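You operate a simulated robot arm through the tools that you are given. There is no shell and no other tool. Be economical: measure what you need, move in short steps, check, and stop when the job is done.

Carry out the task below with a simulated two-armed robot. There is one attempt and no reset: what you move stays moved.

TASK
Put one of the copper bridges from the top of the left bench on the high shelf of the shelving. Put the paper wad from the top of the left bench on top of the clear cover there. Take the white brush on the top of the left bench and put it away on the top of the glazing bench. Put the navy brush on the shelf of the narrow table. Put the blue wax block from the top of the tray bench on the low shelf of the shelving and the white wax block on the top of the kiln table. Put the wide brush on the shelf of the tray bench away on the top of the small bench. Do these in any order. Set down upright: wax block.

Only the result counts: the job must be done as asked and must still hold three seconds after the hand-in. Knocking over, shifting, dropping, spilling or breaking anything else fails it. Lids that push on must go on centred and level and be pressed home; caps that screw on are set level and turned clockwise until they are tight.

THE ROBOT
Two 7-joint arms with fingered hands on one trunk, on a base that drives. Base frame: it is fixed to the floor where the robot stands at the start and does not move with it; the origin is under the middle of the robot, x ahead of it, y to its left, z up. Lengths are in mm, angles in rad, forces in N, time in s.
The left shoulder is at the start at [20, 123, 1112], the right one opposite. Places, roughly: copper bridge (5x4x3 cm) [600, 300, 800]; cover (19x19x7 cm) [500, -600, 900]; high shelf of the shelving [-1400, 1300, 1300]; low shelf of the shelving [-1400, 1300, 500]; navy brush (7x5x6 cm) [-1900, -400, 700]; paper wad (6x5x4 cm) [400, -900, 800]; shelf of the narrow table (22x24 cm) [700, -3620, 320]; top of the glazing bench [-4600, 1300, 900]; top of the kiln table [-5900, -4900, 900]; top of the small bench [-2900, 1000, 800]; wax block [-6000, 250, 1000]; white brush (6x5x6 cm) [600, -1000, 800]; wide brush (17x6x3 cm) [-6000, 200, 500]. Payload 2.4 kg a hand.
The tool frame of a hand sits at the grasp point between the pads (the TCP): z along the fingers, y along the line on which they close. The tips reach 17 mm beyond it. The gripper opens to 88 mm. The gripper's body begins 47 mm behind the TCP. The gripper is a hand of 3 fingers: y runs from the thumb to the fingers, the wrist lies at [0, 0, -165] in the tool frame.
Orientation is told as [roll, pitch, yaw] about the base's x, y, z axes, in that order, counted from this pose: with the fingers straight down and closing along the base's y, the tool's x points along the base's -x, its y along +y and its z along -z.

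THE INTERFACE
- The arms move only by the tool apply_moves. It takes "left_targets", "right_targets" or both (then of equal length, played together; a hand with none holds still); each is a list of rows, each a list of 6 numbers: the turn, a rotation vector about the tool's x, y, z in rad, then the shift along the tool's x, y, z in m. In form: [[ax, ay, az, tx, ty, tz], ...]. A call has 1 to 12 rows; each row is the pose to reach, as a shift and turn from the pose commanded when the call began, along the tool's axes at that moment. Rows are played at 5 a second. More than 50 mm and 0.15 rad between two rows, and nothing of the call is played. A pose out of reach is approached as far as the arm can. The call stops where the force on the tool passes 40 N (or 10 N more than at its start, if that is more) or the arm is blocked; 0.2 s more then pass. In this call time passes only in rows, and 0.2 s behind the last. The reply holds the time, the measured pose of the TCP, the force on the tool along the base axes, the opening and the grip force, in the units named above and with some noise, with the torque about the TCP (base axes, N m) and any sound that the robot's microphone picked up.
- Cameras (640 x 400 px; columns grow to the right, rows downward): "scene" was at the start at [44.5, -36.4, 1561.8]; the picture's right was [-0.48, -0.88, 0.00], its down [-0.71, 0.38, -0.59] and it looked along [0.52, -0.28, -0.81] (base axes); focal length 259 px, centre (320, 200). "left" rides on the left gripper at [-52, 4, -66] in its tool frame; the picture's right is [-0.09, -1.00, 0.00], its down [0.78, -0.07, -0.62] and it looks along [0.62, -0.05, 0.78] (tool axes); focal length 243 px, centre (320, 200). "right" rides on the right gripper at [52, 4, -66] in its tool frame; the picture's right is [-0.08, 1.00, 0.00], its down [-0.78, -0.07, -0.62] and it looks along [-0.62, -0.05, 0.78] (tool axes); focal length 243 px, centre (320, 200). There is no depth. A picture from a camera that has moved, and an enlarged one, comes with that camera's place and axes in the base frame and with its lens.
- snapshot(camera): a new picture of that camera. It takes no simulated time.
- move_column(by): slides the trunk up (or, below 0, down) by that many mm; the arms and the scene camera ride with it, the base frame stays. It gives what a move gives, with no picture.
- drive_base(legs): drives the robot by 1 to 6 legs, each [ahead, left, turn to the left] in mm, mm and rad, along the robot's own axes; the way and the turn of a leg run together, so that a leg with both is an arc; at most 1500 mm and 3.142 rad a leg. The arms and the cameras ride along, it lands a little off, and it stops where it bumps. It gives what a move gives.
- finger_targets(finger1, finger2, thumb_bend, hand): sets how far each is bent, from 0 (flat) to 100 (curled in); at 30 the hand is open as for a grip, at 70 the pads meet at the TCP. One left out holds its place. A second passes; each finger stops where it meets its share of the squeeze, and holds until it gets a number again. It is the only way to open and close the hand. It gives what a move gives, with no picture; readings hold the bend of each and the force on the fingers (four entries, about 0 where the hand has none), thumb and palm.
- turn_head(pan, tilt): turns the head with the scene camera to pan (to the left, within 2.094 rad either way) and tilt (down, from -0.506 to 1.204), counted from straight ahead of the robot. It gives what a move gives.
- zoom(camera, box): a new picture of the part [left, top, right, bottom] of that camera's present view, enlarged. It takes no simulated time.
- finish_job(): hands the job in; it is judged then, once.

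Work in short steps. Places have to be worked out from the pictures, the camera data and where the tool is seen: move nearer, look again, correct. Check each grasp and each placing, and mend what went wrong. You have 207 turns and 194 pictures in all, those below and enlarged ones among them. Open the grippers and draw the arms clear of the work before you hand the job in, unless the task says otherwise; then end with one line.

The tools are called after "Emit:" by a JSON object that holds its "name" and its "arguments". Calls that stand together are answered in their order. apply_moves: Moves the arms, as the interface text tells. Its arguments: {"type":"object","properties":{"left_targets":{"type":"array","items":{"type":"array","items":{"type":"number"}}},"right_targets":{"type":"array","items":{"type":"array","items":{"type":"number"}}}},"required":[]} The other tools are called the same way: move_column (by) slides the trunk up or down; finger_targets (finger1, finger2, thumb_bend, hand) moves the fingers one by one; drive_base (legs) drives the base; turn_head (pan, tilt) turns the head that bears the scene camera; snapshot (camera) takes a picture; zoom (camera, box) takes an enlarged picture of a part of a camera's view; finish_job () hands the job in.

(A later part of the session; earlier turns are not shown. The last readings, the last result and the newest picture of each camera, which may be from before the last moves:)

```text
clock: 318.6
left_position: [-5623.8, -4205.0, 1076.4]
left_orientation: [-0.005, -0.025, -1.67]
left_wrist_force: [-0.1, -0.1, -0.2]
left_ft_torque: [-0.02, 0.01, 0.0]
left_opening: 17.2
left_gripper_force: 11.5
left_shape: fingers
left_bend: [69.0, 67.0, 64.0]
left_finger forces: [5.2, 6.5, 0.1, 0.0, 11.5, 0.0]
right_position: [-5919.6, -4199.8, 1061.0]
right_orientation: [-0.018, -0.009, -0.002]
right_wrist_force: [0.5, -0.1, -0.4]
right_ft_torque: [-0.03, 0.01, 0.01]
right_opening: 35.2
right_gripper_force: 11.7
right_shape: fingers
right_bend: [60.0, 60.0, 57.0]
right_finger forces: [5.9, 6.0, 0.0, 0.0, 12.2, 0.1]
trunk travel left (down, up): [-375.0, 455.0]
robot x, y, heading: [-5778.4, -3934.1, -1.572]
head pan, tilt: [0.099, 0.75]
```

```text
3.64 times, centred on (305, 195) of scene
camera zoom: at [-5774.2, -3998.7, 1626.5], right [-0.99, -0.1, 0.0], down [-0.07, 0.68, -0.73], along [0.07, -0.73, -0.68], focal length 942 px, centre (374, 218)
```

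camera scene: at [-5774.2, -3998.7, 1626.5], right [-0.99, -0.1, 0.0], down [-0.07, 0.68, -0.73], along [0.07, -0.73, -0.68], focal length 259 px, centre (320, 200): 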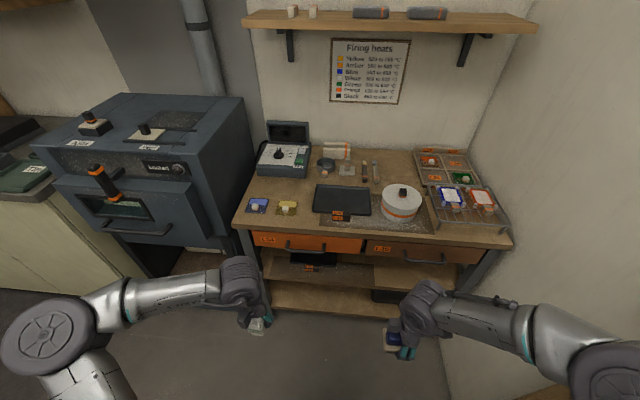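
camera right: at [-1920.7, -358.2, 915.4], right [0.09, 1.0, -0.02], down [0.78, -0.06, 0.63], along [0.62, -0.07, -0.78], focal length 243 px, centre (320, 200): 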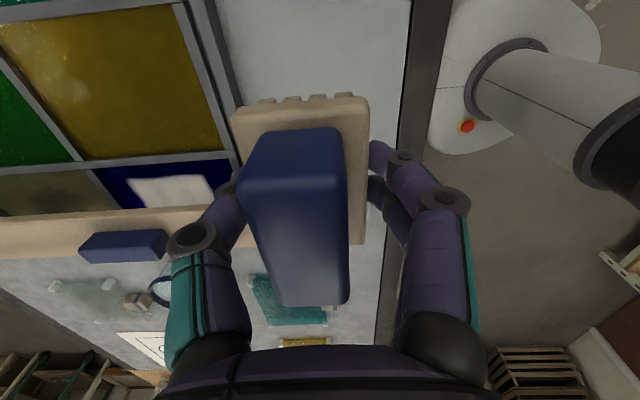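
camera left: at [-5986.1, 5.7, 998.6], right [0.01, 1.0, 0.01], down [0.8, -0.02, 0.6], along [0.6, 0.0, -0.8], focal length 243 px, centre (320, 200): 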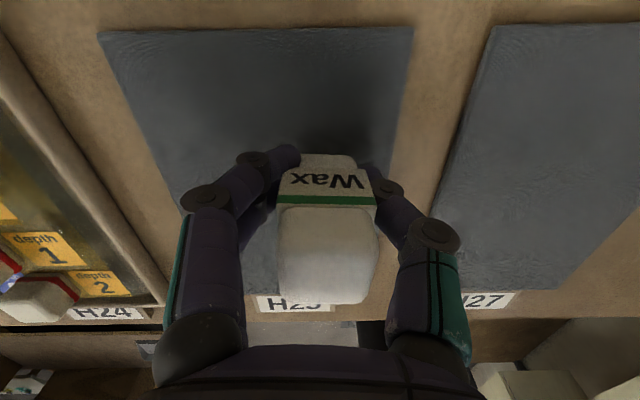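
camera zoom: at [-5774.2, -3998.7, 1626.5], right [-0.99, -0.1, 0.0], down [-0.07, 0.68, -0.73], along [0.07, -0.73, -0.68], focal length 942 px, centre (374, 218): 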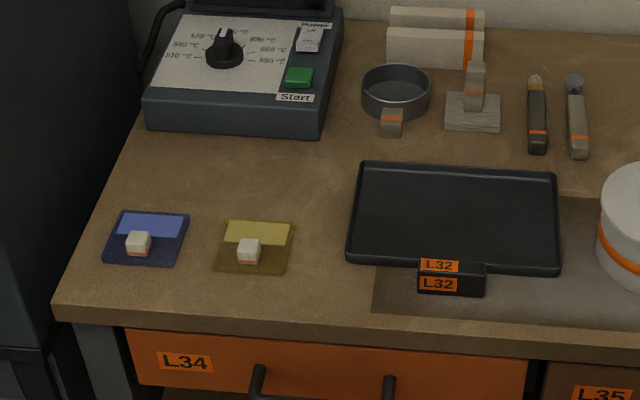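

I choose (-5657,-4676), between gold tile and mat. I drive forward 320 and bring the left hand there at z≈955.

Emit:
{"name": "drive_base", "arguments": {"legs": [[320, 0, 0]]}}

Emit:
{"name": "apply_moves", "arguments": {"left_targets": [[0, 0, 0, -0.038, -0.005, 0.01], [0, 0, 0, -0.076, -0.009, 0.02], [0, 0, 0, -0.114, -0.014, 0.03], [0, 0, 0, -0.152, -0.018, 0.05], [0, 0, 0, -0.152, -0.018, 0.09], [0, 0, 0, -0.152, -0.018, 0.122]]}}

Emit:
{"name": "snapshot", "arguments": {"camera": "left"}}

Emit:
{"name": "zoom", "arguments": {"camera": "scene", "box": [160, 190, 400, 350]}}

```text
clock: 320.8
left_position: [-5621.7, -4526.1, 1075.9]
left_orientation: [-0.006, -0.021, -1.668]
left_wrist_force: [-0.5, -0.5, -0.6]
left_ft_torque: [-0.02, -0.02, 0.02]
left_opening: 16.7
left_gripper_force: 11.2
left_shape: fingers
left_bend: [69.0, 67.0, 64.0]
left_finger forces: [5.1, 6.4, 0.0, 0.0, 11.4, 0.0]
right_position: [-5917.4, -4521.4, 1061.3]
right_orientation: [-0.014, -0.007, 0.002]
right_wrist_force: [0.5, -0.6, -1.6]
right_ft_torque: [0.02, 0.0, 0.01]
right_opening: 35.1
right_gripper_force: 12.1
right_shape: fingers
right_bend: [60.0, 60.0, 57.0]
right_finger forces: [6.0, 6.1, 0.0, 0.0, 12.1, 0.0]
trunk travel left (down, up): [-375.0, 455.0]
robot x, y, heading: [-5778.9, -4257.6, -1.574]
head pan, tilt: [0.099, 0.75]
```

```text
clock: 322.1
left_position: [-5656.0, -4678.3, 959.8]
left_orientation: [-0.005, -0.025, -1.667]
left_wrist_force: [0.3, -0.1, -1.1]
left_ft_torque: [-0.01, 0.03, 0.0]
left_opening: 8.7
left_gripper_force: 9.5
left_shape: fingers
left_bend: [73.0, 67.0, 65.0]
left_finger forces: [3.1, 7.4, 0.0, 0.0, 9.5, 0.0]
right_position: [-5918.4, -4521.3, 1060.2]
right_orientation: [-0.016, -0.007, -0.002]
right_wrist_force: [0.5, -0.4, -1.9]
right_ft_torque: [-0.01, 0.01, -0.04]
right_opening: 35.2
right_gripper_force: 11.8
right_shape: fingers
right_bend: [60.0, 60.0, 57.0]
right_finger forces: [6.0, 6.0, 0.0, 0.0, 12.1, 0.0]
trunk travel left (down, up): [-375.0, 455.0]
robot x, y, heading: [-5778.2, -4256.5, -1.567]
head pan, tilt: [0.099, 0.75]
```

```text
88 pictures are left
camera left: at [-5656.8, -4728.3, 1025.4], right [-1.0, 0.01, 0.01], down [0.01, 0.8, 0.6], along [0.0, 0.6, -0.8], focal length 243 px, centre (320, 200)
```

left: 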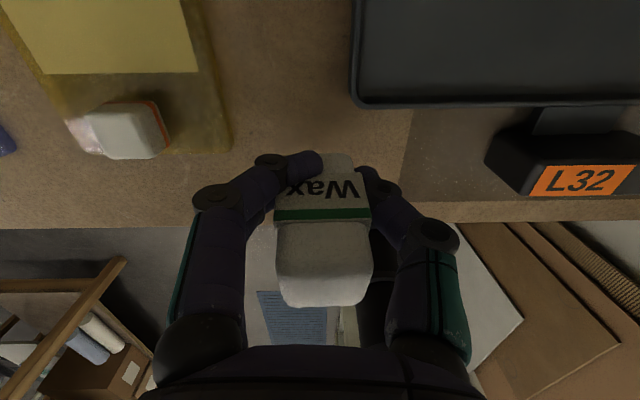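

```text
2.50 times, centred on (280, 270) of scene
camera zoom: at [-5773.4, -4319.5, 1626.4], right [-0.99, -0.1, 0.0], down [-0.07, 0.68, -0.73], along [0.08, -0.73, -0.68], focal length 648 px, centre (420, 25)
```

zoom: 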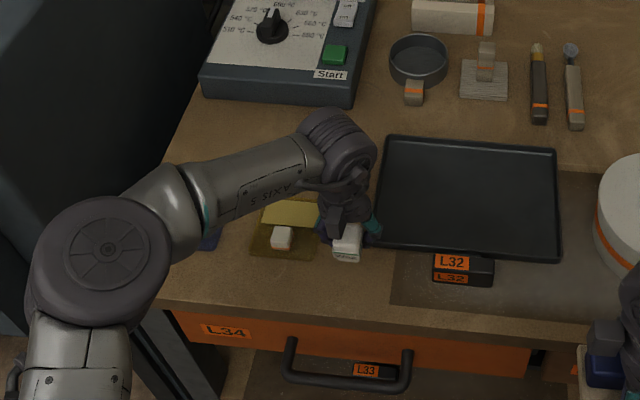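

Finger 1 has slipped past the block's edge somewhat (opening 8.7), so I set it down promptly: lower in small steps to contact.

Emit:
{"name": "apply_moves", "arguments": {"left_targets": [[0, 0, 0, 0, 0, 0.008], [0, 0, 0, 0, 0, 0.016], [0, 0, 0, 0, 0, 0.022], [0, 0, 0, 0, 0, 0.026], [0, 0, 0, 0, 0, 0.03], [0, 0, 0, 0, 0, 0.033]]}}

Emit:
{"name": "snapshot", "arguments": {"camera": "left"}}

```text
clock: 323.6
left_position: [-5656.3, -4677.7, 925.3]
left_orientation: [-0.008, -0.024, -1.669]
left_wrist_force: [-0.4, -1.0, 2.1]
left_ft_torque: [0.06, 0.06, -0.01]
left_opening: 8.1
left_gripper_force: 12.0
left_shape: fingers
left_bend: [73.0, 68.0, 65.0]
left_finger forces: [4.2, 8.1, 0.0, 0.0, 10.1, 0.0]
right_position: [-5917.5, -4521.1, 1060.9]
right_orientation: [-0.019, -0.007, 0.001]
right_wrist_force: [0.0, 0.1, -0.4]
right_ft_torque: [-0.02, 0.02, -0.03]
right_opening: 35.2
right_gripper_force: 11.8
right_shape: fingers
right_bend: [60.0, 60.0, 57.0]
right_finger forces: [6.0, 6.0, 0.0, 0.1, 12.2, 0.0]
trunk travel left (down, up): [-375.0, 455.0]
robot x, y, heading: [-5781.5, -4254.3, -1.566]
head pan, tilt: [0.099, 0.75]
```

```text
86 pictures are left
camera left: at [-5655.7, -4728.8, 991.9], right [-1.0, 0.01, 0.01], down [0.01, 0.8, 0.6], along [0.0, 0.6, -0.8], focal length 243 px, centre (320, 200)
```

left: 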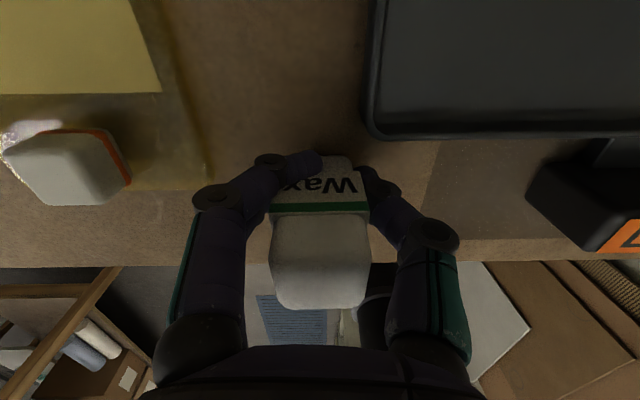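

First contact. 3 mm more, then open gently part-way.

Emit:
{"name": "apply_moves", "arguments": {"left_targets": [[0, 0, 0, 0, 0, 0.0015], [0, 0, 0, 0, 0, 0.003]]}}

Emit:
{"name": "finger_targets", "arguments": {"hand": "left", "finger1": 55, "finger2": 55, "thumb_bend": 52}}

Emit:
{"name": "snapshot", "arguments": {"camera": "left"}}

```text
clock: 324.1
left_position: [-5657.2, -4679.5, 924.1]
left_orientation: [-0.005, -0.027, -1.666]
left_wrist_force: [0.7, -0.6, 9.4]
left_ft_torque: [0.07, 0.04, 0.03]
left_opening: 7.7
left_gripper_force: 12.8
left_shape: fingers
left_bend: [73.0, 69.0, 66.0]
left_finger forces: [5.7, 9.1, 0.0, 0.1, 11.0, 0.1]
right_position: [-5917.7, -4519.2, 1060.4]
right_orientation: [-0.018, -0.007, 0.001]
right_wrist_force: [0.0, -0.1, -1.5]
right_ft_torque: [-0.03, -0.02, 0.01]
right_opening: 35.0
right_gripper_force: 12.0
right_shape: fingers
right_bend: [60.0, 60.0, 57.0]
right_finger forces: [6.0, 6.0, 0.0, 0.0, 12.1, 0.0]
trunk travel left (down, up): [-375.0, 455.0]
robot x, y, heading: [-5783.8, -4255.6, -1.565]
head pan, tilt: [0.099, 0.75]
```

```text
clock: 325.1
left_position: [-5656.2, -4679.5, 923.5]
left_orientation: [-0.006, -0.023, -1.667]
left_wrist_force: [-0.3, -0.6, 0.4]
left_ft_torque: [0.04, 0.0, -0.01]
left_opening: 31.8
left_gripper_force: 0.1
left_shape: fingers
left_bend: [55.0, 55.0, 52.0]
left_finger forces: [0.0, 0.0, 0.0, 0.0, 0.2, 0.1]
right_position: [-5918.9, -4521.0, 1060.9]
right_orientation: [-0.017, -0.006, 0.0]
right_wrist_force: [0.2, 0.1, -1.2]
right_ft_torque: [-0.02, -0.04, -0.01]
right_opening: 35.1
right_gripper_force: 12.0
right_shape: fingers
right_bend: [60.0, 60.0, 57.0]
right_finger forces: [6.1, 6.0, 0.1, 0.0, 12.1, 0.0]
trunk travel left (down, up): [-375.0, 455.0]
robot x, y, heading: [-5780.2, -4254.3, -1.563]
head pan, tilt: [0.099, 0.75]
```

```text
85 pictures are left
camera left: at [-5656.0, -4729.2, 988.9], right [-1.0, 0.01, 0.01], down [0.01, 0.8, 0.6], along [0.0, 0.6, -0.8], focal length 243 px, centre (320, 200)
```

left: 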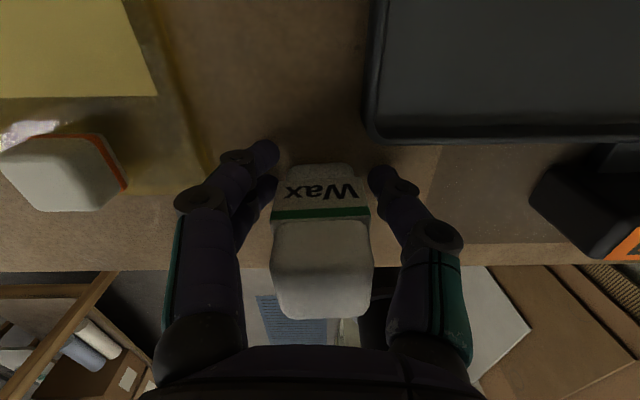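

Released and standing. Open slightly more, then lift straight up.

Emit:
{"name": "finger_targets", "arguments": {"hand": "left", "finger1": 46, "finger2": 46, "thumb_bend": 42}}

Emit:
{"name": "apply_moves", "arguments": {"left_targets": [[0, 0, 0, 0, 0, -0.015], [0, 0, 0, 0, 0, -0.035], [0, 0, 0, 0, 0, -0.07], [0, 0, 0, 0, 0, -0.11], [0, 0, 0, 0, 0, -0.15]]}}

Emit:
{"name": "snapshot", "arguments": {"camera": "left"}}

```text
clock: 326.1
left_position: [-5655.2, -4679.2, 922.7]
left_orientation: [-0.004, -0.024, -1.668]
left_wrist_force: [0.0, 0.2, -0.3]
left_ft_torque: [0.01, -0.03, 0.01]
left_opening: 53.0
left_gripper_force: 0.0
left_shape: fingers
left_bend: [46.0, 46.0, 42.0]
left_finger forces: [0.1, 0.1, 0.1, 0.0, 0.0, 0.0]
right_position: [-5917.2, -4520.5, 1060.5]
right_orientation: [-0.018, -0.008, 0.001]
right_wrist_force: [-0.4, -0.3, -1.9]
right_ft_torque: [-0.03, -0.02, 0.0]
right_opening: 35.1
right_gripper_force: 12.5
right_shape: fingers
right_bend: [60.0, 60.0, 57.0]
right_finger forces: [6.0, 6.0, 0.1, 0.0, 12.1, 0.1]
trunk travel left (down, up): [-375.0, 455.0]
robot x, y, heading: [-5778.5, -4254.8, -1.564]
head pan, tilt: [0.099, 0.75]
```

```text
clock: 327.4
left_position: [-5657.7, -4674.5, 1072.0]
left_orientation: [-0.007, -0.023, -1.669]
left_wrist_force: [-0.2, -0.6, -0.3]
left_ft_torque: [0.0, 0.01, 0.01]
left_opening: 53.3
left_gripper_force: 0.1
left_shape: fingers
left_bend: [46.0, 46.0, 42.0]
left_finger forces: [0.1, 0.0, 0.1, 0.0, 0.0, 0.0]
right_position: [-5919.5, -4520.9, 1061.9]
right_orientation: [-0.019, -0.006, 0.0]
right_wrist_force: [0.5, 0.3, -1.1]
right_ft_torque: [0.01, 0.0, 0.01]
right_opening: 35.0
right_gripper_force: 12.0
right_shape: fingers
right_bend: [60.0, 60.0, 57.0]
right_finger forces: [6.1, 5.9, 0.0, 0.0, 12.0, 0.0]
trunk travel left (down, up): [-375.0, 455.0]
robot x, y, heading: [-5779.8, -4256.8, -1.567]
head pan, tilt: [0.099, 0.75]
```

```text
84 pictures are left
camera left: at [-5656.9, -4724.5, 1137.5], right [-1.0, 0.01, 0.01], down [0.01, 0.8, 0.6], along [0.0, 0.6, -0.8], focal length 243 px, centre (320, 200)
```

left: 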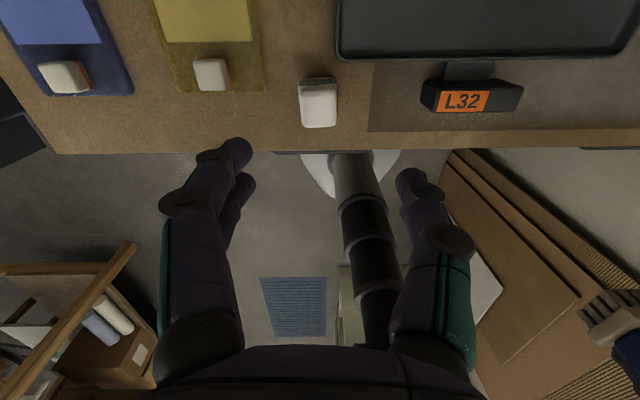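

White wax block stands on the kiln table. I retract the left hand, back away, and turn to +x to look for the route to the narrow table.

Emit:
{"name": "apply_moves", "arguments": {"left_targets": [[0, 0, 0, 0.045, 0, 0], [0, 0, 0, 0.09, 0, 0], [0, 0, 0, 0.13, 0, 0]]}}

Emit:
{"name": "drive_base", "arguments": {"legs": [[-350, 0, 0], [0, 0, 1.567]]}}

Emit:
{"name": "turn_head", "arguments": {"pan": 0.1, "tilt": 0.3}}

Emit:
{"name": "snapshot", "arguments": {"camera": "scene"}}

```text
clock: 328.1
left_position: [-5641.4, -4545.2, 1068.8]
left_orientation: [-0.007, -0.025, -1.667]
left_wrist_force: [-0.4, -0.2, -0.7]
left_ft_torque: [0.0, 0.01, 0.0]
left_opening: 52.9
left_gripper_force: 0.0
left_shape: fingers
left_bend: [46.0, 46.0, 42.0]
left_finger forces: [0.0, 0.0, 0.0, 0.0, 0.1, 0.1]
right_position: [-5917.9, -4520.6, 1061.1]
right_orientation: [-0.017, -0.007, 0.001]
right_wrist_force: [-0.2, 0.4, -0.8]
right_ft_torque: [0.02, 0.0, 0.0]
right_opening: 35.1
right_gripper_force: 11.8
right_shape: fingers
right_bend: [60.0, 60.0, 57.0]
right_finger forces: [6.0, 6.1, 0.1, 0.0, 12.2, 0.0]
trunk travel left (down, up): [-375.0, 455.0]
robot x, y, heading: [-5779.1, -4254.8, -1.565]
head pan, tilt: [0.099, 0.75]
```

```text
clock: 334.2
left_position: [-5491.2, -3771.2, 1068.9]
left_orientation: [-0.006, -0.023, -0.108]
left_wrist_force: [1.4, 0.9, 0.0]
left_ft_torque: [0.02, 0.02, -0.02]
left_opening: 53.2
left_gripper_force: 0.0
left_shape: fingers
left_bend: [46.0, 46.0, 42.0]
left_finger forces: [0.0, 0.0, 0.0, 0.1, 0.0, 0.0]
right_position: [-5518.7, -4048.2, 1059.2]
right_orientation: [-0.018, -0.008, 1.561]
right_wrist_force: [0.3, 0.1, -0.5]
right_ft_torque: [0.0, 0.02, 0.0]
right_opening: 34.6
right_gripper_force: 11.6
right_shape: fingers
right_bend: [61.0, 60.0, 57.0]
right_finger forces: [6.0, 6.0, 0.1, 0.1, 12.0, 0.0]
trunk travel left (down, up): [-375.0, 455.0]
robot x, y, heading: [-5782.7, -3907.1, -0.009]
head pan, tilt: [0.099, 0.75]
```

```text
clock: 335.1
left_position: [-5491.5, -3772.1, 1068.5]
left_orientation: [-0.003, -0.024, -0.109]
left_wrist_force: [0.3, 0.5, 0.6]
left_ft_torque: [0.01, -0.01, 0.02]
left_opening: 53.3
left_gripper_force: 0.0
left_shape: fingers
left_bend: [46.0, 46.0, 42.0]
left_finger forces: [0.1, 0.0, 0.1, 0.0, 0.0, 0.0]
right_position: [-5519.2, -4047.4, 1061.0]
right_orientation: [-0.019, -0.006, 1.56]
right_wrist_force: [-1.2, 0.0, -0.5]
right_ft_torque: [0.0, 0.0, 0.0]
right_opening: 35.0
right_gripper_force: 12.0
right_shape: fingers
right_bend: [61.0, 60.0, 57.0]
right_finger forces: [6.0, 6.1, 0.0, 0.0, 11.9, 0.0]
trunk travel left (down, up): [-375.0, 455.0]
robot x, y, heading: [-5785.0, -3909.5, -0.006]
head pan, tilt: [0.099, 0.3]
```

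```text
83 pictures are left
camera scene: at [-5710.1, -3900.1, 1666.7], right [0.09, -1.0, 0.0], down [-0.3, -0.03, -0.95], along [0.95, 0.09, -0.3], focal length 259 px, centre (320, 200)
```

scene: 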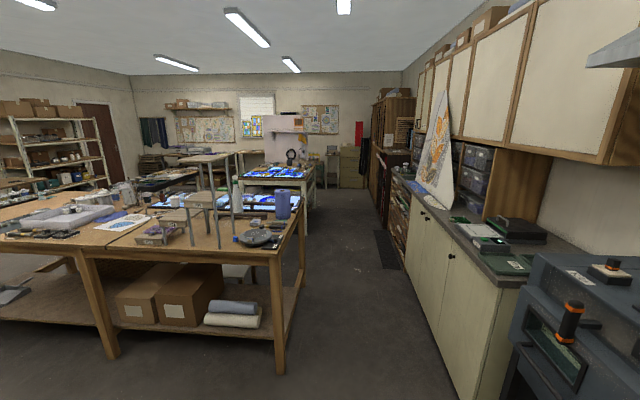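

The corridor along +x at y≈-4100 is clear. I shift right 200 and drive 3000.

Emit:
{"name": "drive_base", "arguments": {"legs": [[0, -200, 0.006], [1500, 0, 0], [1500, 0, 0]]}}

Emit:
{"name": "turn_head", "arguments": {"pan": 0.1, "tilt": 0.3}}

Emit:
{"name": "snapshot", "arguments": {"camera": "scene"}}

```text
clock: 351.0
left_position: [-2443.7, -3960.5, 1068.0]
left_orientation: [-0.003, -0.025, -0.112]
left_wrist_force: [0.1, 0.1, 0.4]
left_ft_torque: [0.02, 0.02, 0.02]
left_opening: 53.2
left_gripper_force: 0.1
left_shape: fingers
left_bend: [46.0, 46.0, 42.0]
left_finger forces: [0.1, 0.0, 0.0, 0.0, 0.0, 0.0]
right_position: [-2472.0, -4236.4, 1060.7]
right_orientation: [-0.016, -0.006, 1.555]
right_wrist_force: [0.4, -0.8, -0.5]
right_ft_torque: [0.01, 0.05, 0.01]
right_opening: 34.8
right_gripper_force: 11.7
right_shape: fingers
right_bend: [61.0, 60.0, 57.0]
right_finger forces: [6.0, 6.0, 0.1, 0.1, 11.9, 0.0]
trunk travel left (down, up): [-375.0, 455.0]
robot x, y, heading: [-2738.8, -4096.5, -0.017]
head pan, tilt: [0.099, 0.3]
```

```text
clock: 351.6
left_position: [-2444.2, -3961.0, 1068.4]
left_orientation: [-0.004, -0.026, -0.111]
left_wrist_force: [0.3, -0.3, 0.0]
left_ft_torque: [-0.03, 0.01, -0.03]
left_opening: 53.1
left_gripper_force: 0.0
left_shape: fingers
left_bend: [46.0, 46.0, 42.0]
left_finger forces: [0.0, 0.0, 0.0, 0.0, 0.1, 0.1]
right_position: [-2472.7, -4236.8, 1060.6]
right_orientation: [-0.019, -0.006, 1.556]
right_wrist_force: [-0.6, 0.1, -0.7]
right_ft_torque: [-0.03, 0.01, 0.01]
right_opening: 34.8
right_gripper_force: 11.7
right_shape: fingers
right_bend: [61.0, 60.0, 57.0]
right_finger forces: [6.0, 6.0, 0.1, 0.1, 11.9, 0.0]
trunk travel left (down, up): [-375.0, 455.0]
robot x, y, heading: [-2735.7, -4097.1, -0.016]
head pan, tilt: [0.099, 0.3]
```

```text
82 pictures are left
camera scene: at [-2663.7, -4089.4, 1666.8], right [0.09, -1.0, 0.0], down [-0.29, -0.03, -0.96], along [0.95, 0.08, -0.3], focal length 259 px, centre (320, 200)
```

scene: 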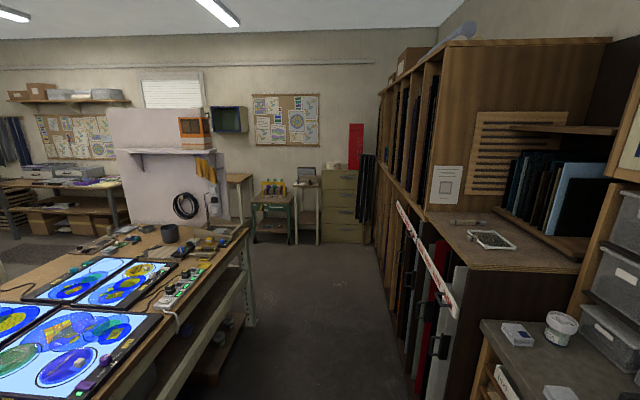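

Corridor stays clear; the narrow table is between the green cart and the yellow cabinet. I drive 2300 more and look.

Emit:
{"name": "drive_base", "arguments": {"legs": [[0, 0, 0.017], [1500, 0, 0], [800, 0, 0]]}}

Emit:
{"name": "turn_head", "arguments": {"pan": 0.3, "tilt": 0.5}}

Emit:
{"name": "snapshot", "arguments": {"camera": "scene"}}

```text
clock: 363.2
left_position: [-144.1, -3961.4, 1070.1]
left_orientation: [-0.004, -0.026, -0.105]
left_wrist_force: [0.3, 0.4, 0.2]
left_ft_torque: [0.0, 0.01, -0.01]
left_opening: 53.2
left_gripper_force: 0.0
left_shape: fingers
left_bend: [46.0, 46.0, 42.0]
left_finger forces: [0.0, 0.1, 0.1, 0.0, 0.0, 0.0]
right_position: [-170.3, -4238.2, 1060.2]
right_orientation: [-0.016, -0.007, 1.563]
right_wrist_force: [-0.2, -0.3, -1.0]
right_ft_torque: [-0.02, -0.03, -0.03]
right_opening: 35.0
right_gripper_force: 11.9
right_shape: fingers
right_bend: [61.0, 60.0, 57.0]
right_finger forces: [6.0, 6.0, 0.0, 0.1, 12.0, 0.0]
trunk travel left (down, up): [-375.0, 455.0]
robot x, y, heading: [-435.0, -4094.5, -0.004]
head pan, tilt: [0.099, 0.3]
```

```text
clock: 364.0
left_position: [-144.1, -3961.8, 1068.8]
left_orientation: [-0.007, -0.025, -0.104]
left_wrist_force: [-0.2, 0.1, 0.0]
left_ft_torque: [-0.01, -0.02, 0.02]
left_opening: 53.2
left_gripper_force: 0.1
left_shape: fingers
left_bend: [46.0, 46.0, 42.0]
left_finger forces: [0.0, 0.0, 0.0, 0.0, 0.1, 0.0]
right_position: [-170.4, -4237.7, 1060.1]
right_orientation: [-0.017, -0.006, 1.565]
right_wrist_force: [0.0, -0.7, -1.4]
right_ft_torque: [-0.01, 0.03, -0.02]
right_opening: 34.9
right_gripper_force: 12.4
right_shape: fingers
right_bend: [61.0, 60.0, 57.0]
right_finger forces: [6.1, 6.0, 0.1, 0.0, 12.0, 0.1]
trunk travel left (down, up): [-375.0, 455.0]
robot x, y, heading: [-436.3, -4100.2, -0.001]
head pan, tilt: [0.3, 0.499]
```

```text
81 pictures are left
camera scene: at [-369.1, -4073.2, 1648.5], right [0.29, -0.96, 0.0], down [-0.46, -0.14, -0.88], along [0.84, 0.26, -0.48], focal length 259 px, centre (320, 200)
```

scene: 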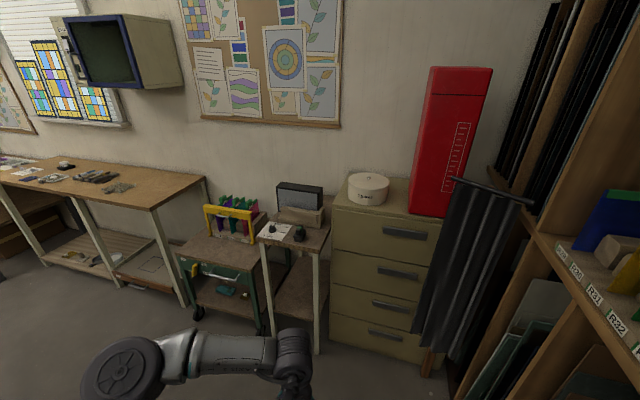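

The narrow table is at (295,270); I zoom on its shelf.

Emit:
{"name": "zoom", "arguments": {"camera": "scene", "box": [230, 170, 360, 360]}}

```text
2.11 times, centred on (295, 265) of scene
camera zoom: at [-369.1, -4073.2, 1648.5], right [0.29, -0.96, 0.0], down [-0.46, -0.14, -0.88], along [0.84, 0.26, -0.48], focal length 546 px, centre (373, 63)
```

zoom: 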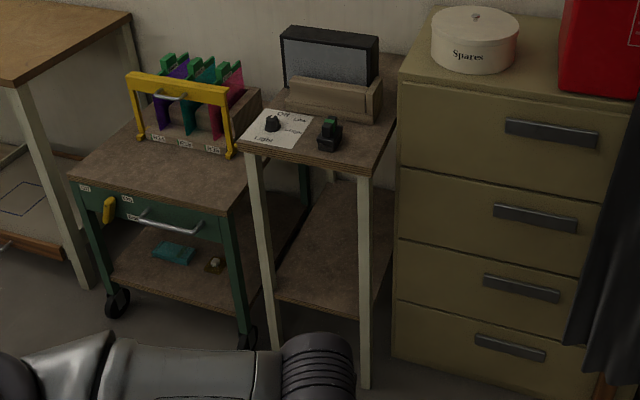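

Shelf front ≈ x 550, y -3504…-3751, z≈320, under a top at ≈850. I stage in front of it, lower the trunk fully, and turn 0.4 left so the right shoulder leads.

Emit:
{"name": "drive_base", "arguments": {"legs": [[0, 600, 0], [376, 0, 0], [0, 0, 0.4]]}}

Emit:
{"name": "move_column", "arguments": {"by": -375}}

Emit:
{"name": "turn_head", "arguments": {"pan": -0.5, "tilt": 0.7}}

Emit:
{"name": "snapshot", "arguments": {"camera": "scene"}}

```text
clock: 370.5
left_position: [144.6, -3260.8, 1068.2]
left_orientation: [-0.006, -0.024, 0.308]
left_wrist_force: [0.6, 0.1, -0.2]
left_ft_torque: [-0.01, -0.02, 0.0]
left_opening: 53.1
left_gripper_force: 0.1
left_shape: fingers
left_bend: [46.0, 46.0, 42.0]
left_finger forces: [0.0, 0.0, 0.1, 0.1, 0.1, 0.0]
right_position: [231.2, -3524.8, 1060.4]
right_orientation: [-0.019, -0.008, 1.977]
right_wrist_force: [0.0, -0.1, -0.8]
right_ft_torque: [-0.01, -0.02, -0.02]
right_opening: 34.6
right_gripper_force: 12.2
right_shape: fingers
right_bend: [61.0, 60.0, 57.0]
right_finger forces: [6.1, 5.9, 0.0, 0.0, 11.9, 0.0]
trunk travel left (down, up): [-375.0, 455.0]
robot x, y, heading: [-65.3, -3503.1, 0.414]
head pan, tilt: [0.3, 0.499]
```

```text
clock: 374.1
left_position: [145.1, -3262.9, 694.9]
left_orientation: [-0.004, -0.026, 0.308]
left_wrist_force: [-0.2, -0.4, 0.1]
left_ft_torque: [0.06, 0.01, -0.02]
left_opening: 53.1
left_gripper_force: 0.0
left_shape: fingers
left_bend: [46.0, 46.0, 42.0]
left_finger forces: [0.0, 0.1, 0.0, 0.1, 0.1, 0.1]
right_position: [231.3, -3525.1, 686.7]
right_orientation: [-0.018, -0.008, 1.975]
right_wrist_force: [0.7, -0.3, -1.3]
right_ft_torque: [-0.01, 0.0, 0.01]
right_opening: 34.8
right_gripper_force: 11.2
right_shape: fingers
right_bend: [61.0, 60.0, 57.0]
right_finger forces: [5.9, 6.0, 0.0, 0.0, 11.9, 0.0]
trunk travel left (down, up): [0.0, 830.0]
robot x, y, heading: [-66.0, -3504.8, 0.41]
head pan, tilt: [0.3, 0.499]
```

```text
clock: 375.2
left_position: [145.4, -3261.5, 694.3]
left_orientation: [-0.003, -0.022, 0.306]
left_wrist_force: [0.4, 0.5, -0.7]
left_ft_torque: [0.03, 0.0, -0.02]
left_opening: 53.3
left_gripper_force: 0.1
left_shape: fingers
left_bend: [46.0, 46.0, 42.0]
left_finger forces: [0.0, 0.1, 0.0, 0.0, 0.1, 0.1]
right_position: [231.5, -3525.4, 685.7]
right_orientation: [-0.018, -0.006, 1.975]
right_wrist_force: [-0.1, 0.4, -1.4]
right_ft_torque: [-0.02, -0.02, 0.0]
right_opening: 34.8
right_gripper_force: 11.5
right_shape: fingers
right_bend: [61.0, 60.0, 57.0]
right_finger forces: [5.9, 5.9, 0.0, 0.0, 12.0, 0.0]
trunk travel left (down, up): [0.0, 830.0]
robot x, y, heading: [-66.7, -3502.8, 0.41]
head pan, tilt: [-0.499, 0.7]
```

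```text
79 pictures are left
camera scene: at [-0.8, -3521.1, 1255.7], right [-0.09, -1.0, 0.0], down [-0.64, 0.06, -0.76], along [0.76, -0.07, -0.64], focal length 259 px, centre (320, 200)
```

scene: 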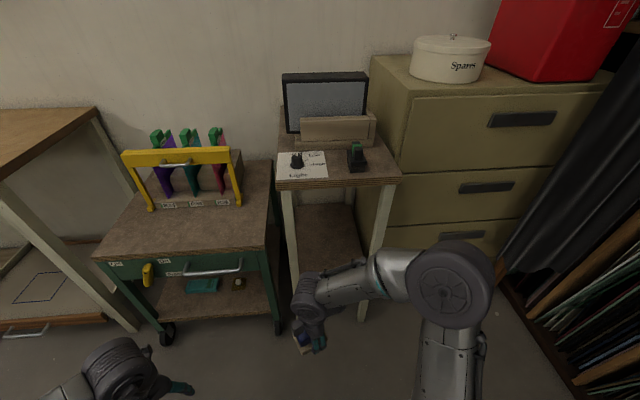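

Legs' inner gap is y≈-3745…-3495, centre -3620. I extend the right arm low toward (384,-3605,405), squaring the hand's yaw.

Emit:
{"name": "apply_moves", "arguments": {"right_targets": [[0, 0, 0.05, 0.016, -0.013, 0.036], [0, 0, 0.1, 0.033, -0.027, 0.071], [0, 0, 0.15, 0.05, -0.04, 0.106], [0, 0, 0.2, 0.066, -0.054, 0.141], [0, 0, 0.25, 0.083, -0.067, 0.176], [0, 0, 0.3, 0.1, -0.081, 0.211], [0, 0, 0.35, 0.117, -0.095, 0.246], [0, 0, 0.405, 0.133, -0.108, 0.281]]}}

Emit:
{"name": "snapshot", "arguments": {"camera": "scene"}}

Emit:
{"name": "snapshot", "arguments": {"camera": "right"}}

```text
clock: 377.0
left_position: [144.9, -3262.9, 692.8]
left_orientation: [-0.005, -0.025, 0.307]
left_wrist_force: [-0.2, -0.2, 0.1]
left_ft_torque: [0.02, -0.03, 0.01]
left_opening: 53.0
left_gripper_force: 0.0
left_shape: fingers
left_bend: [46.0, 46.0, 42.0]
left_finger forces: [0.0, 0.1, 0.0, 0.1, 0.0, 0.0]
right_position: [387.1, -3599.3, 405.9]
right_orientation: [-0.013, -0.011, 1.571]
right_wrist_force: [-0.7, -0.3, -1.2]
right_ft_torque: [0.02, 0.05, -0.02]
right_opening: 34.6
right_gripper_force: 12.4
right_shape: fingers
right_bend: [61.0, 61.0, 57.0]
right_finger forces: [5.9, 5.9, 0.0, 0.0, 11.9, 0.1]
trunk travel left (down, up): [0.0, 830.0]
robot x, y, heading: [-70.2, -3506.5, 0.41]
head pan, tilt: [-0.499, 0.7]
```

```text
78 pictures are left
camera scene: at [-0.7, -3521.1, 1255.7], right [-0.09, -1.0, 0.0], down [-0.64, 0.06, -0.76], along [0.76, -0.07, -0.64], focal length 259 px, centre (320, 200)
```

scene: 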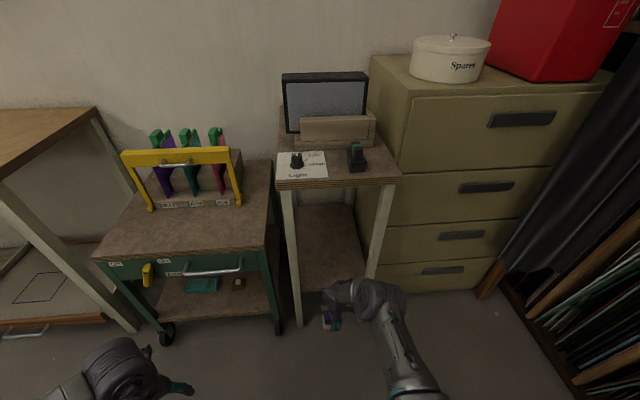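

```text
77 pictures are left
camera right: at [383.6, -3653.9, 471.5], right [-1.0, 0.08, -0.01], down [0.06, 0.77, 0.63], along [0.06, 0.63, -0.78], focal length 243 px, centre (320, 200)
```

right: 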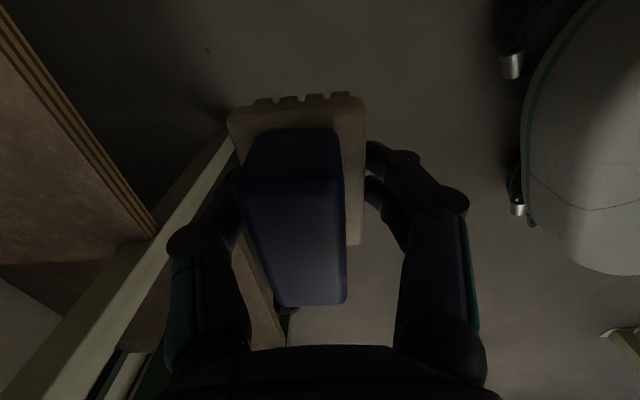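

Arm is low and aligned. I drive in 180 of 263 mm, and check.

Emit:
{"name": "drive_base", "arguments": {"legs": [[164, -74, 0]]}}

Emit:
{"name": "snapshot", "arguments": {"camera": "scene"}}

Emit:
{"name": "snapshot", "arguments": {"camera": "right"}}

```text
clock: 378.6
left_position: [324.7, -3265.8, 693.7]
left_orientation: [-0.006, -0.025, 0.307]
left_wrist_force: [0.4, 0.2, -0.6]
left_ft_torque: [0.01, -0.01, 0.03]
left_opening: 53.1
left_gripper_force: 0.0
left_shape: fingers
left_bend: [46.0, 46.0, 42.0]
left_finger forces: [0.0, 0.0, 0.1, 0.1, 0.1, 0.0]
right_position: [566.8, -3603.6, 406.5]
right_orientation: [-0.012, -0.012, 1.57]
right_wrist_force: [-0.1, 0.5, -0.9]
right_ft_torque: [0.01, 0.02, 0.0]
right_opening: 34.8
right_gripper_force: 11.9
right_shape: fingers
right_bend: [61.0, 61.0, 57.0]
right_finger forces: [6.0, 5.9, 0.0, 0.0, 11.9, 0.1]
trunk travel left (down, up): [0.0, 830.0]
robot x, y, heading: [113.1, -3507.4, 0.407]
head pan, tilt: [-0.499, 0.7]
```

```text
76 pictures are left
camera scene: at [179.2, -3524.2, 1255.7], right [-0.09, -1.0, 0.0], down [-0.64, 0.06, -0.76], along [0.76, -0.07, -0.64], focal length 259 px, centre (320, 200)
```

scene: 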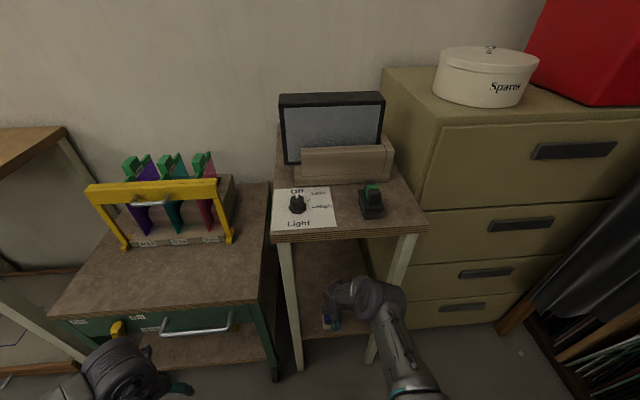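

```text
75 pictures are left
camera right: at [563.6, -3656.9, 472.0], right [-1.0, 0.08, -0.01], down [0.06, 0.77, 0.63], along [0.06, 0.63, -0.78], focal length 243 px, centre (320, 200)
```

right: 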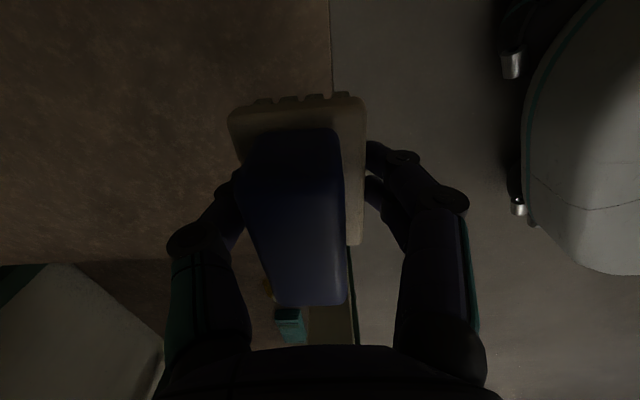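

Good. I tuck the left hand back to stay clear of the cart, and drive the remaining 83 mm.

Emit:
{"name": "apply_moves", "arguments": {"left_targets": [[0, 0, 0, 0.035, 0, -0.03], [0, 0, 0, 0.07, 0, -0.06]]}}

Emit:
{"name": "drive_base", "arguments": {"legs": [[78, -34, 0]]}}

Emit:
{"name": "snapshot", "arguments": {"camera": "scene"}}

Emit:
{"name": "snapshot", "arguments": {"camera": "right"}}

```text
clock: 379.1
left_position: [255.2, -3286.4, 754.6]
left_orientation: [-0.007, -0.024, 0.306]
left_wrist_force: [-0.5, -0.4, 0.5]
left_ft_torque: [0.0, 0.0, -0.03]
left_opening: 53.3
left_gripper_force: 0.1
left_shape: fingers
left_bend: [46.0, 46.0, 42.0]
left_finger forces: [0.0, 0.1, 0.0, 0.0, 0.0, 0.0]
right_position: [567.6, -3604.0, 406.5]
right_orientation: [-0.014, -0.011, 1.57]
right_wrist_force: [0.7, -0.1, -0.6]
right_ft_torque: [0.02, -0.03, -0.01]
right_opening: 34.3
right_gripper_force: 12.1
right_shape: fingers
right_bend: [61.0, 61.0, 57.0]
right_finger forces: [5.9, 5.9, 0.1, 0.0, 11.8, 0.1]
trunk travel left (down, up): [0.0, 830.0]
robot x, y, heading: [112.0, -3506.9, 0.412]
head pan, tilt: [-0.499, 0.7]
```

```text
clock: 380.2
left_position: [342.4, -3285.8, 752.2]
left_orientation: [-0.004, -0.025, 0.309]
left_wrist_force: [1.2, -0.2, 1.0]
left_ft_torque: [-0.03, 0.03, 0.02]
left_opening: 53.2
left_gripper_force: 0.0
left_shape: fingers
left_bend: [46.0, 46.0, 42.0]
left_finger forces: [0.1, 0.1, 0.1, 0.0, 0.1, 0.0]
right_position: [653.7, -3602.7, 408.0]
right_orientation: [-0.012, -0.011, 1.573]
right_wrist_force: [1.2, -0.1, -0.4]
right_ft_torque: [-0.01, 0.01, 0.02]
right_opening: 34.6
right_gripper_force: 11.8
right_shape: fingers
right_bend: [61.0, 61.0, 57.0]
right_finger forces: [5.8, 5.9, 0.0, 0.0, 11.9, 0.1]
trunk travel left (down, up): [0.0, 830.0]
robot x, y, heading: [200.6, -3507.1, 0.408]
head pan, tilt: [-0.499, 0.7]
```

```text
74 pictures are left
camera scene: at [265.5, -3524.1, 1255.7], right [-0.09, -1.0, 0.0], down [-0.64, 0.06, -0.76], along [0.76, -0.07, -0.64], focal length 259 px, centre (320, 200)
```

scene: 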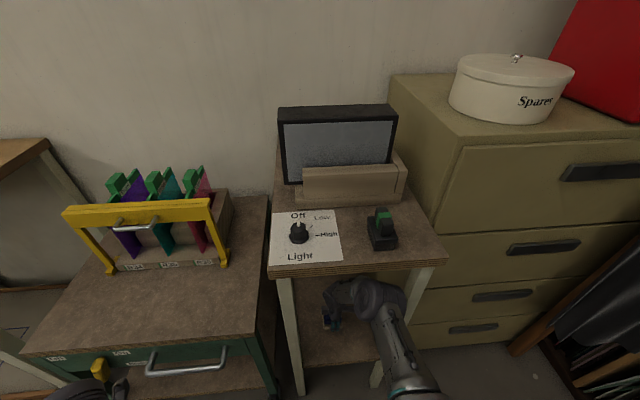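

```text
73 pictures are left
camera right: at [650.2, -3656.3, 472.0], right [-1.0, 0.08, -0.01], down [0.06, 0.77, 0.63], along [0.06, 0.63, -0.78], focal length 243 px, centre (320, 200)
```

right: 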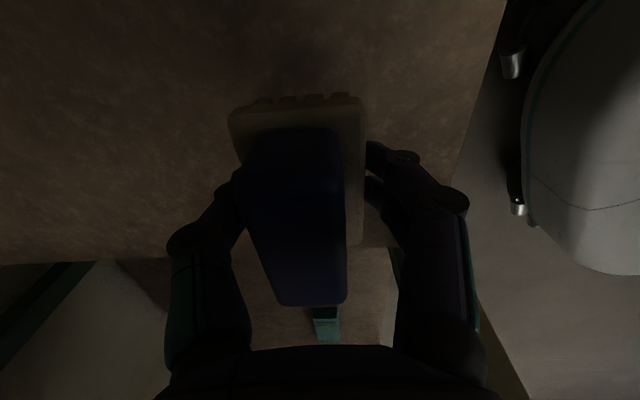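

Brush is over the shelf (front edge x≈560, brush at x≈654). I lower in small steps, pulling back 20 mm to stay within reach.

Emit:
{"name": "apply_moves", "arguments": {"right_targets": [[0, 0, 0, 0, 0.01, 0.012], [0, 0, 0, 0, 0.02, 0.024], [0, 0, 0, 0, 0.02, 0.032], [0, 0, 0, 0, 0.02, 0.038], [0, 0, 0, 0, 0.02, 0.042], [0, 0, 0, 0, 0.02, 0.046], [0, 0, 0, 0, 0.02, 0.05], [0, 0, 0, 0, 0.02, 0.054]]}}

Emit:
{"name": "snapshot", "arguments": {"camera": "right"}}

```text
clock: 382.0
left_position: [342.0, -3285.0, 753.3]
left_orientation: [-0.005, -0.024, 0.31]
left_wrist_force: [-0.7, -0.3, -0.8]
left_ft_torque: [-0.01, -0.01, 0.01]
left_opening: 52.9
left_gripper_force: 0.0
left_shape: fingers
left_bend: [46.0, 46.0, 42.0]
left_finger forces: [0.1, 0.1, 0.0, 0.0, 0.0, 0.0]
right_position: [633.5, -3602.6, 352.4]
right_orientation: [-0.014, -0.013, 1.573]
right_wrist_force: [-1.1, -0.6, 7.9]
right_ft_torque: [-0.05, -0.04, -0.02]
right_opening: 34.4
right_gripper_force: 12.7
right_shape: fingers
right_bend: [62.0, 62.0, 57.0]
right_finger forces: [6.7, 6.9, 0.1, 0.1, 12.1, 0.0]
trunk travel left (down, up): [0.0, 830.0]
robot x, y, heading: [198.9, -3506.3, 0.408]
head pan, tilt: [-0.499, 0.7]
```

```text
72 pictures are left
camera right: at [631.3, -3655.5, 418.4], right [-1.0, 0.08, -0.01], down [0.06, 0.77, 0.63], along [0.06, 0.63, -0.77], focal length 243 px, centre (320, 200)
```

right: 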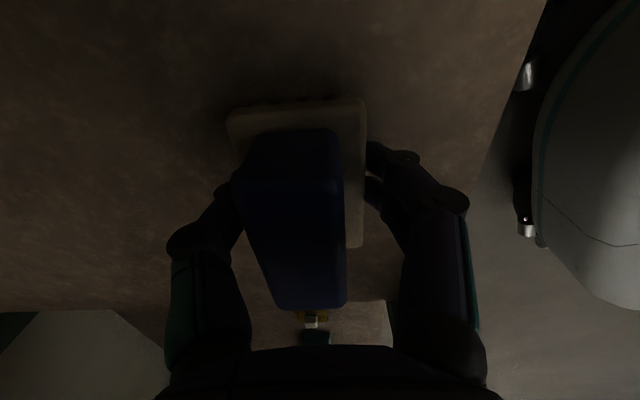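

Contact. Open the hand and lift.

Emit:
{"name": "finger_targets", "arguments": {"hand": "right", "finger1": 34, "finger2": 34, "thumb_bend": 34}}

Emit:
{"name": "apply_moves", "arguments": {"right_targets": [[0, 0, 0, 0, 0, -0.015], [0, 0, 0, 0, 0, -0.035], [0, 0, 0, 0, 0, -0.06], [0, 0, 0, 0, 0, -0.09]]}}

Emit:
{"name": "snapshot", "arguments": {"camera": "right"}}

```text
clock: 383.0
left_position: [342.0, -3286.0, 755.1]
left_orientation: [-0.005, -0.023, 0.309]
left_wrist_force: [-0.4, 0.3, 0.3]
left_ft_torque: [-0.01, 0.01, 0.02]
left_opening: 53.1
left_gripper_force: 0.0
left_shape: fingers
left_bend: [46.0, 46.0, 42.0]
left_finger forces: [0.0, 0.0, 0.0, 0.0, 0.1, 0.1]
right_position: [634.6, -3602.0, 352.3]
right_orientation: [-0.013, -0.011, 1.573]
right_wrist_force: [0.2, 0.4, 0.6]
right_ft_torque: [0.0, 0.02, 0.02]
right_opening: 75.6
right_gripper_force: 0.1
right_shape: fingers
right_bend: [34.0, 34.0, 34.0]
right_finger forces: [0.1, 0.0, 0.0, 0.0, 0.0, 0.0]
trunk travel left (down, up): [0.0, 830.0]
robot x, y, heading: [200.2, -3506.6, 0.404]
head pan, tilt: [-0.499, 0.7]
```

```text
clock: 384.2
left_position: [355.2, -3322.2, 755.3]
left_orientation: [0.006, -0.022, 0.237]
left_wrist_force: [0.9, 1.4, -0.4]
left_ft_torque: [-0.02, 0.01, -0.01]
left_opening: 53.2
left_gripper_force: 0.1
left_shape: fingers
left_bend: [46.0, 46.0, 42.0]
left_finger forces: [0.0, 0.0, 0.0, 0.0, 0.1, 0.0]
right_position: [621.4, -3656.5, 441.3]
right_orientation: [-0.007, -0.024, 1.496]
right_wrist_force: [0.7, 1.4, 1.7]
right_ft_torque: [-0.08, 0.09, 0.0]
right_opening: 75.8
right_gripper_force: 0.1
right_shape: fingers
right_bend: [34.0, 34.0, 34.0]
right_finger forces: [0.0, 0.0, 0.0, 0.0, 0.1, 0.0]
trunk travel left (down, up): [0.0, 830.0]
robot x, y, heading: [193.1, -3527.8, 0.339]
head pan, tilt: [-0.499, 0.7]
stopped in row 4 (right hand): the arm was blocked; the commanded pose is now the measured one
```

```text
71 pictures are left
camera right: at [614.3, -3710.2, 505.9], right [-0.99, 0.16, -0.01], down [0.12, 0.76, 0.64], along [0.11, 0.63, -0.77], focal length 243 px, centre (320, 200)
```

right: 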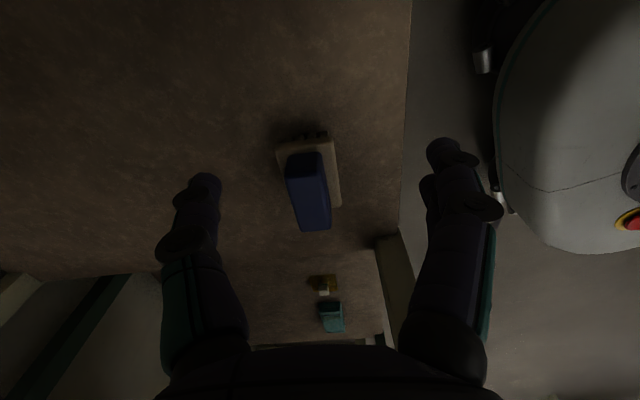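

The arm got blocked while lifting and the base was pushed a little. I look before moving further.

Emit:
{"name": "snapshot", "arguments": {"camera": "scene"}}

Emit:
{"name": "turn_head", "arguments": {"pan": -0.7, "tilt": 1.0}}

Emit:
{"name": "snapshot", "arguments": {"camera": "scene"}}

```text
70 pictures are left
camera scene: at [254.7, -3554.1, 1256.0], right [-0.16, -0.99, -0.01], down [-0.63, 0.11, -0.77], along [0.76, -0.12, -0.64], focal length 259 px, centre (320, 200)
```

scene: 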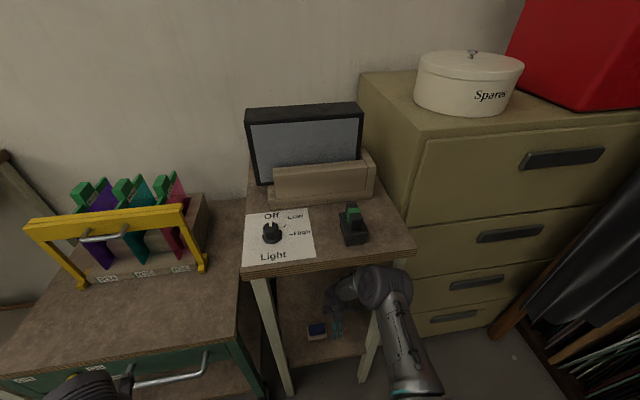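

```text
clock: 385.0
left_position: [342.1, -3310.1, 754.5]
left_orientation: [0.0, -0.019, 0.265]
left_wrist_force: [1.0, -0.3, -0.5]
left_ft_torque: [0.0, 0.0, -0.01]
left_opening: 53.2
left_gripper_force: 0.0
left_shape: fingers
left_bend: [46.0, 46.0, 42.0]
left_finger forces: [0.0, 0.0, 0.1, 0.1, 0.0, 0.0]
right_position: [615.9, -3638.0, 441.5]
right_orientation: [-0.01, -0.019, 1.526]
right_wrist_force: [-0.3, -0.6, 0.3]
right_ft_torque: [-0.02, 0.02, -0.01]
right_opening: 75.7
right_gripper_force: 0.0
right_shape: fingers
right_bend: [34.0, 34.0, 34.0]
right_finger forces: [0.0, 0.0, 0.0, 0.0, 0.1, 0.0]
trunk travel left (down, up): [0.0, 830.0]
robot x, y, heading: [182.0, -3522.4, 0.363]
head pan, tilt: [-0.7, 1.0]
```

```text
69 pictures are left
camera scene: at [231.9, -3552.7, 1232.4], right [-0.33, -0.94, 0.0], down [-0.79, 0.28, -0.54], along [0.51, -0.18, -0.84], focal length 259 px, centre (320, 200)
```

scene: 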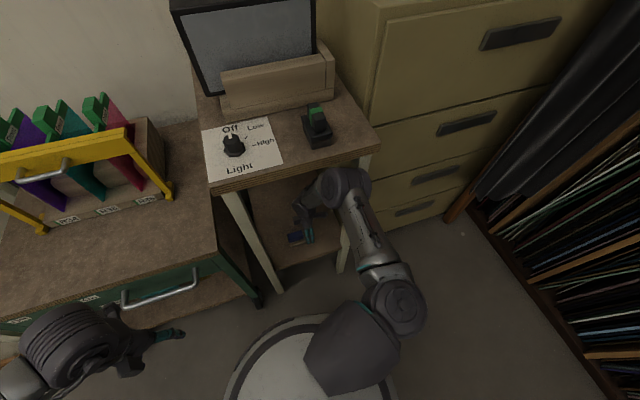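

The elbow had met the table's front edge; the table looks unmoved and the brush stands on the shelf. I back straight out, drifting slightly left to clear the leg.

Emit:
{"name": "drive_base", "arguments": {"legs": [[-90, 50, 0], [-160, 66, 0]]}}

Emit:
{"name": "snapshot", "arguments": {"camera": "scene"}}

```text
clock: 387.3
left_position: [67.9, -3290.3, 753.8]
left_orientation: [0.001, -0.019, 0.26]
left_wrist_force: [0.0, 0.2, -0.8]
left_ft_torque: [0.01, -0.04, -0.01]
left_opening: 53.3
left_gripper_force: 0.0
left_shape: fingers
left_bend: [46.0, 46.0, 42.0]
left_finger forces: [0.0, 0.1, 0.0, 0.0, 0.0, 0.0]
right_position: [341.2, -3620.4, 441.4]
right_orientation: [-0.008, -0.019, 1.522]
right_wrist_force: [-0.1, -0.5, 0.3]
right_ft_torque: [0.0, -0.02, -0.04]
right_opening: 75.2
right_gripper_force: 0.1
right_shape: fingers
right_bend: [34.0, 34.0, 34.0]
right_finger forces: [0.0, 0.0, 0.0, 0.1, 0.1, 0.0]
trunk travel left (down, up): [0.0, 830.0]
robot x, y, heading: [-89.8, -3499.6, 0.362]
head pan, tilt: [-0.7, 1.0]
```

```text
68 pictures are left
camera scene: at [-43.0, -3532.7, 1232.3], right [-0.33, -0.94, 0.0], down [-0.79, 0.28, -0.54], along [0.51, -0.18, -0.84], focal length 259 px, centre (320, 200)
```

scene: 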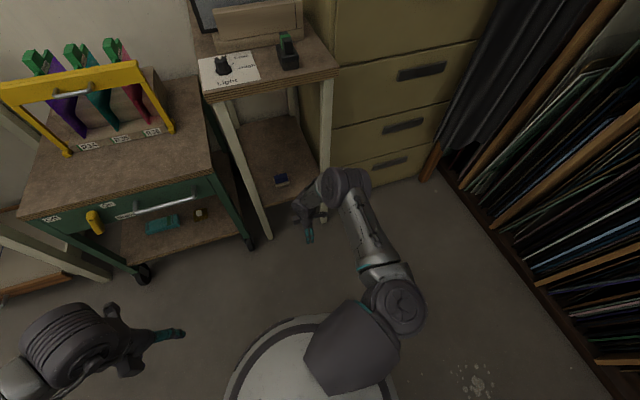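

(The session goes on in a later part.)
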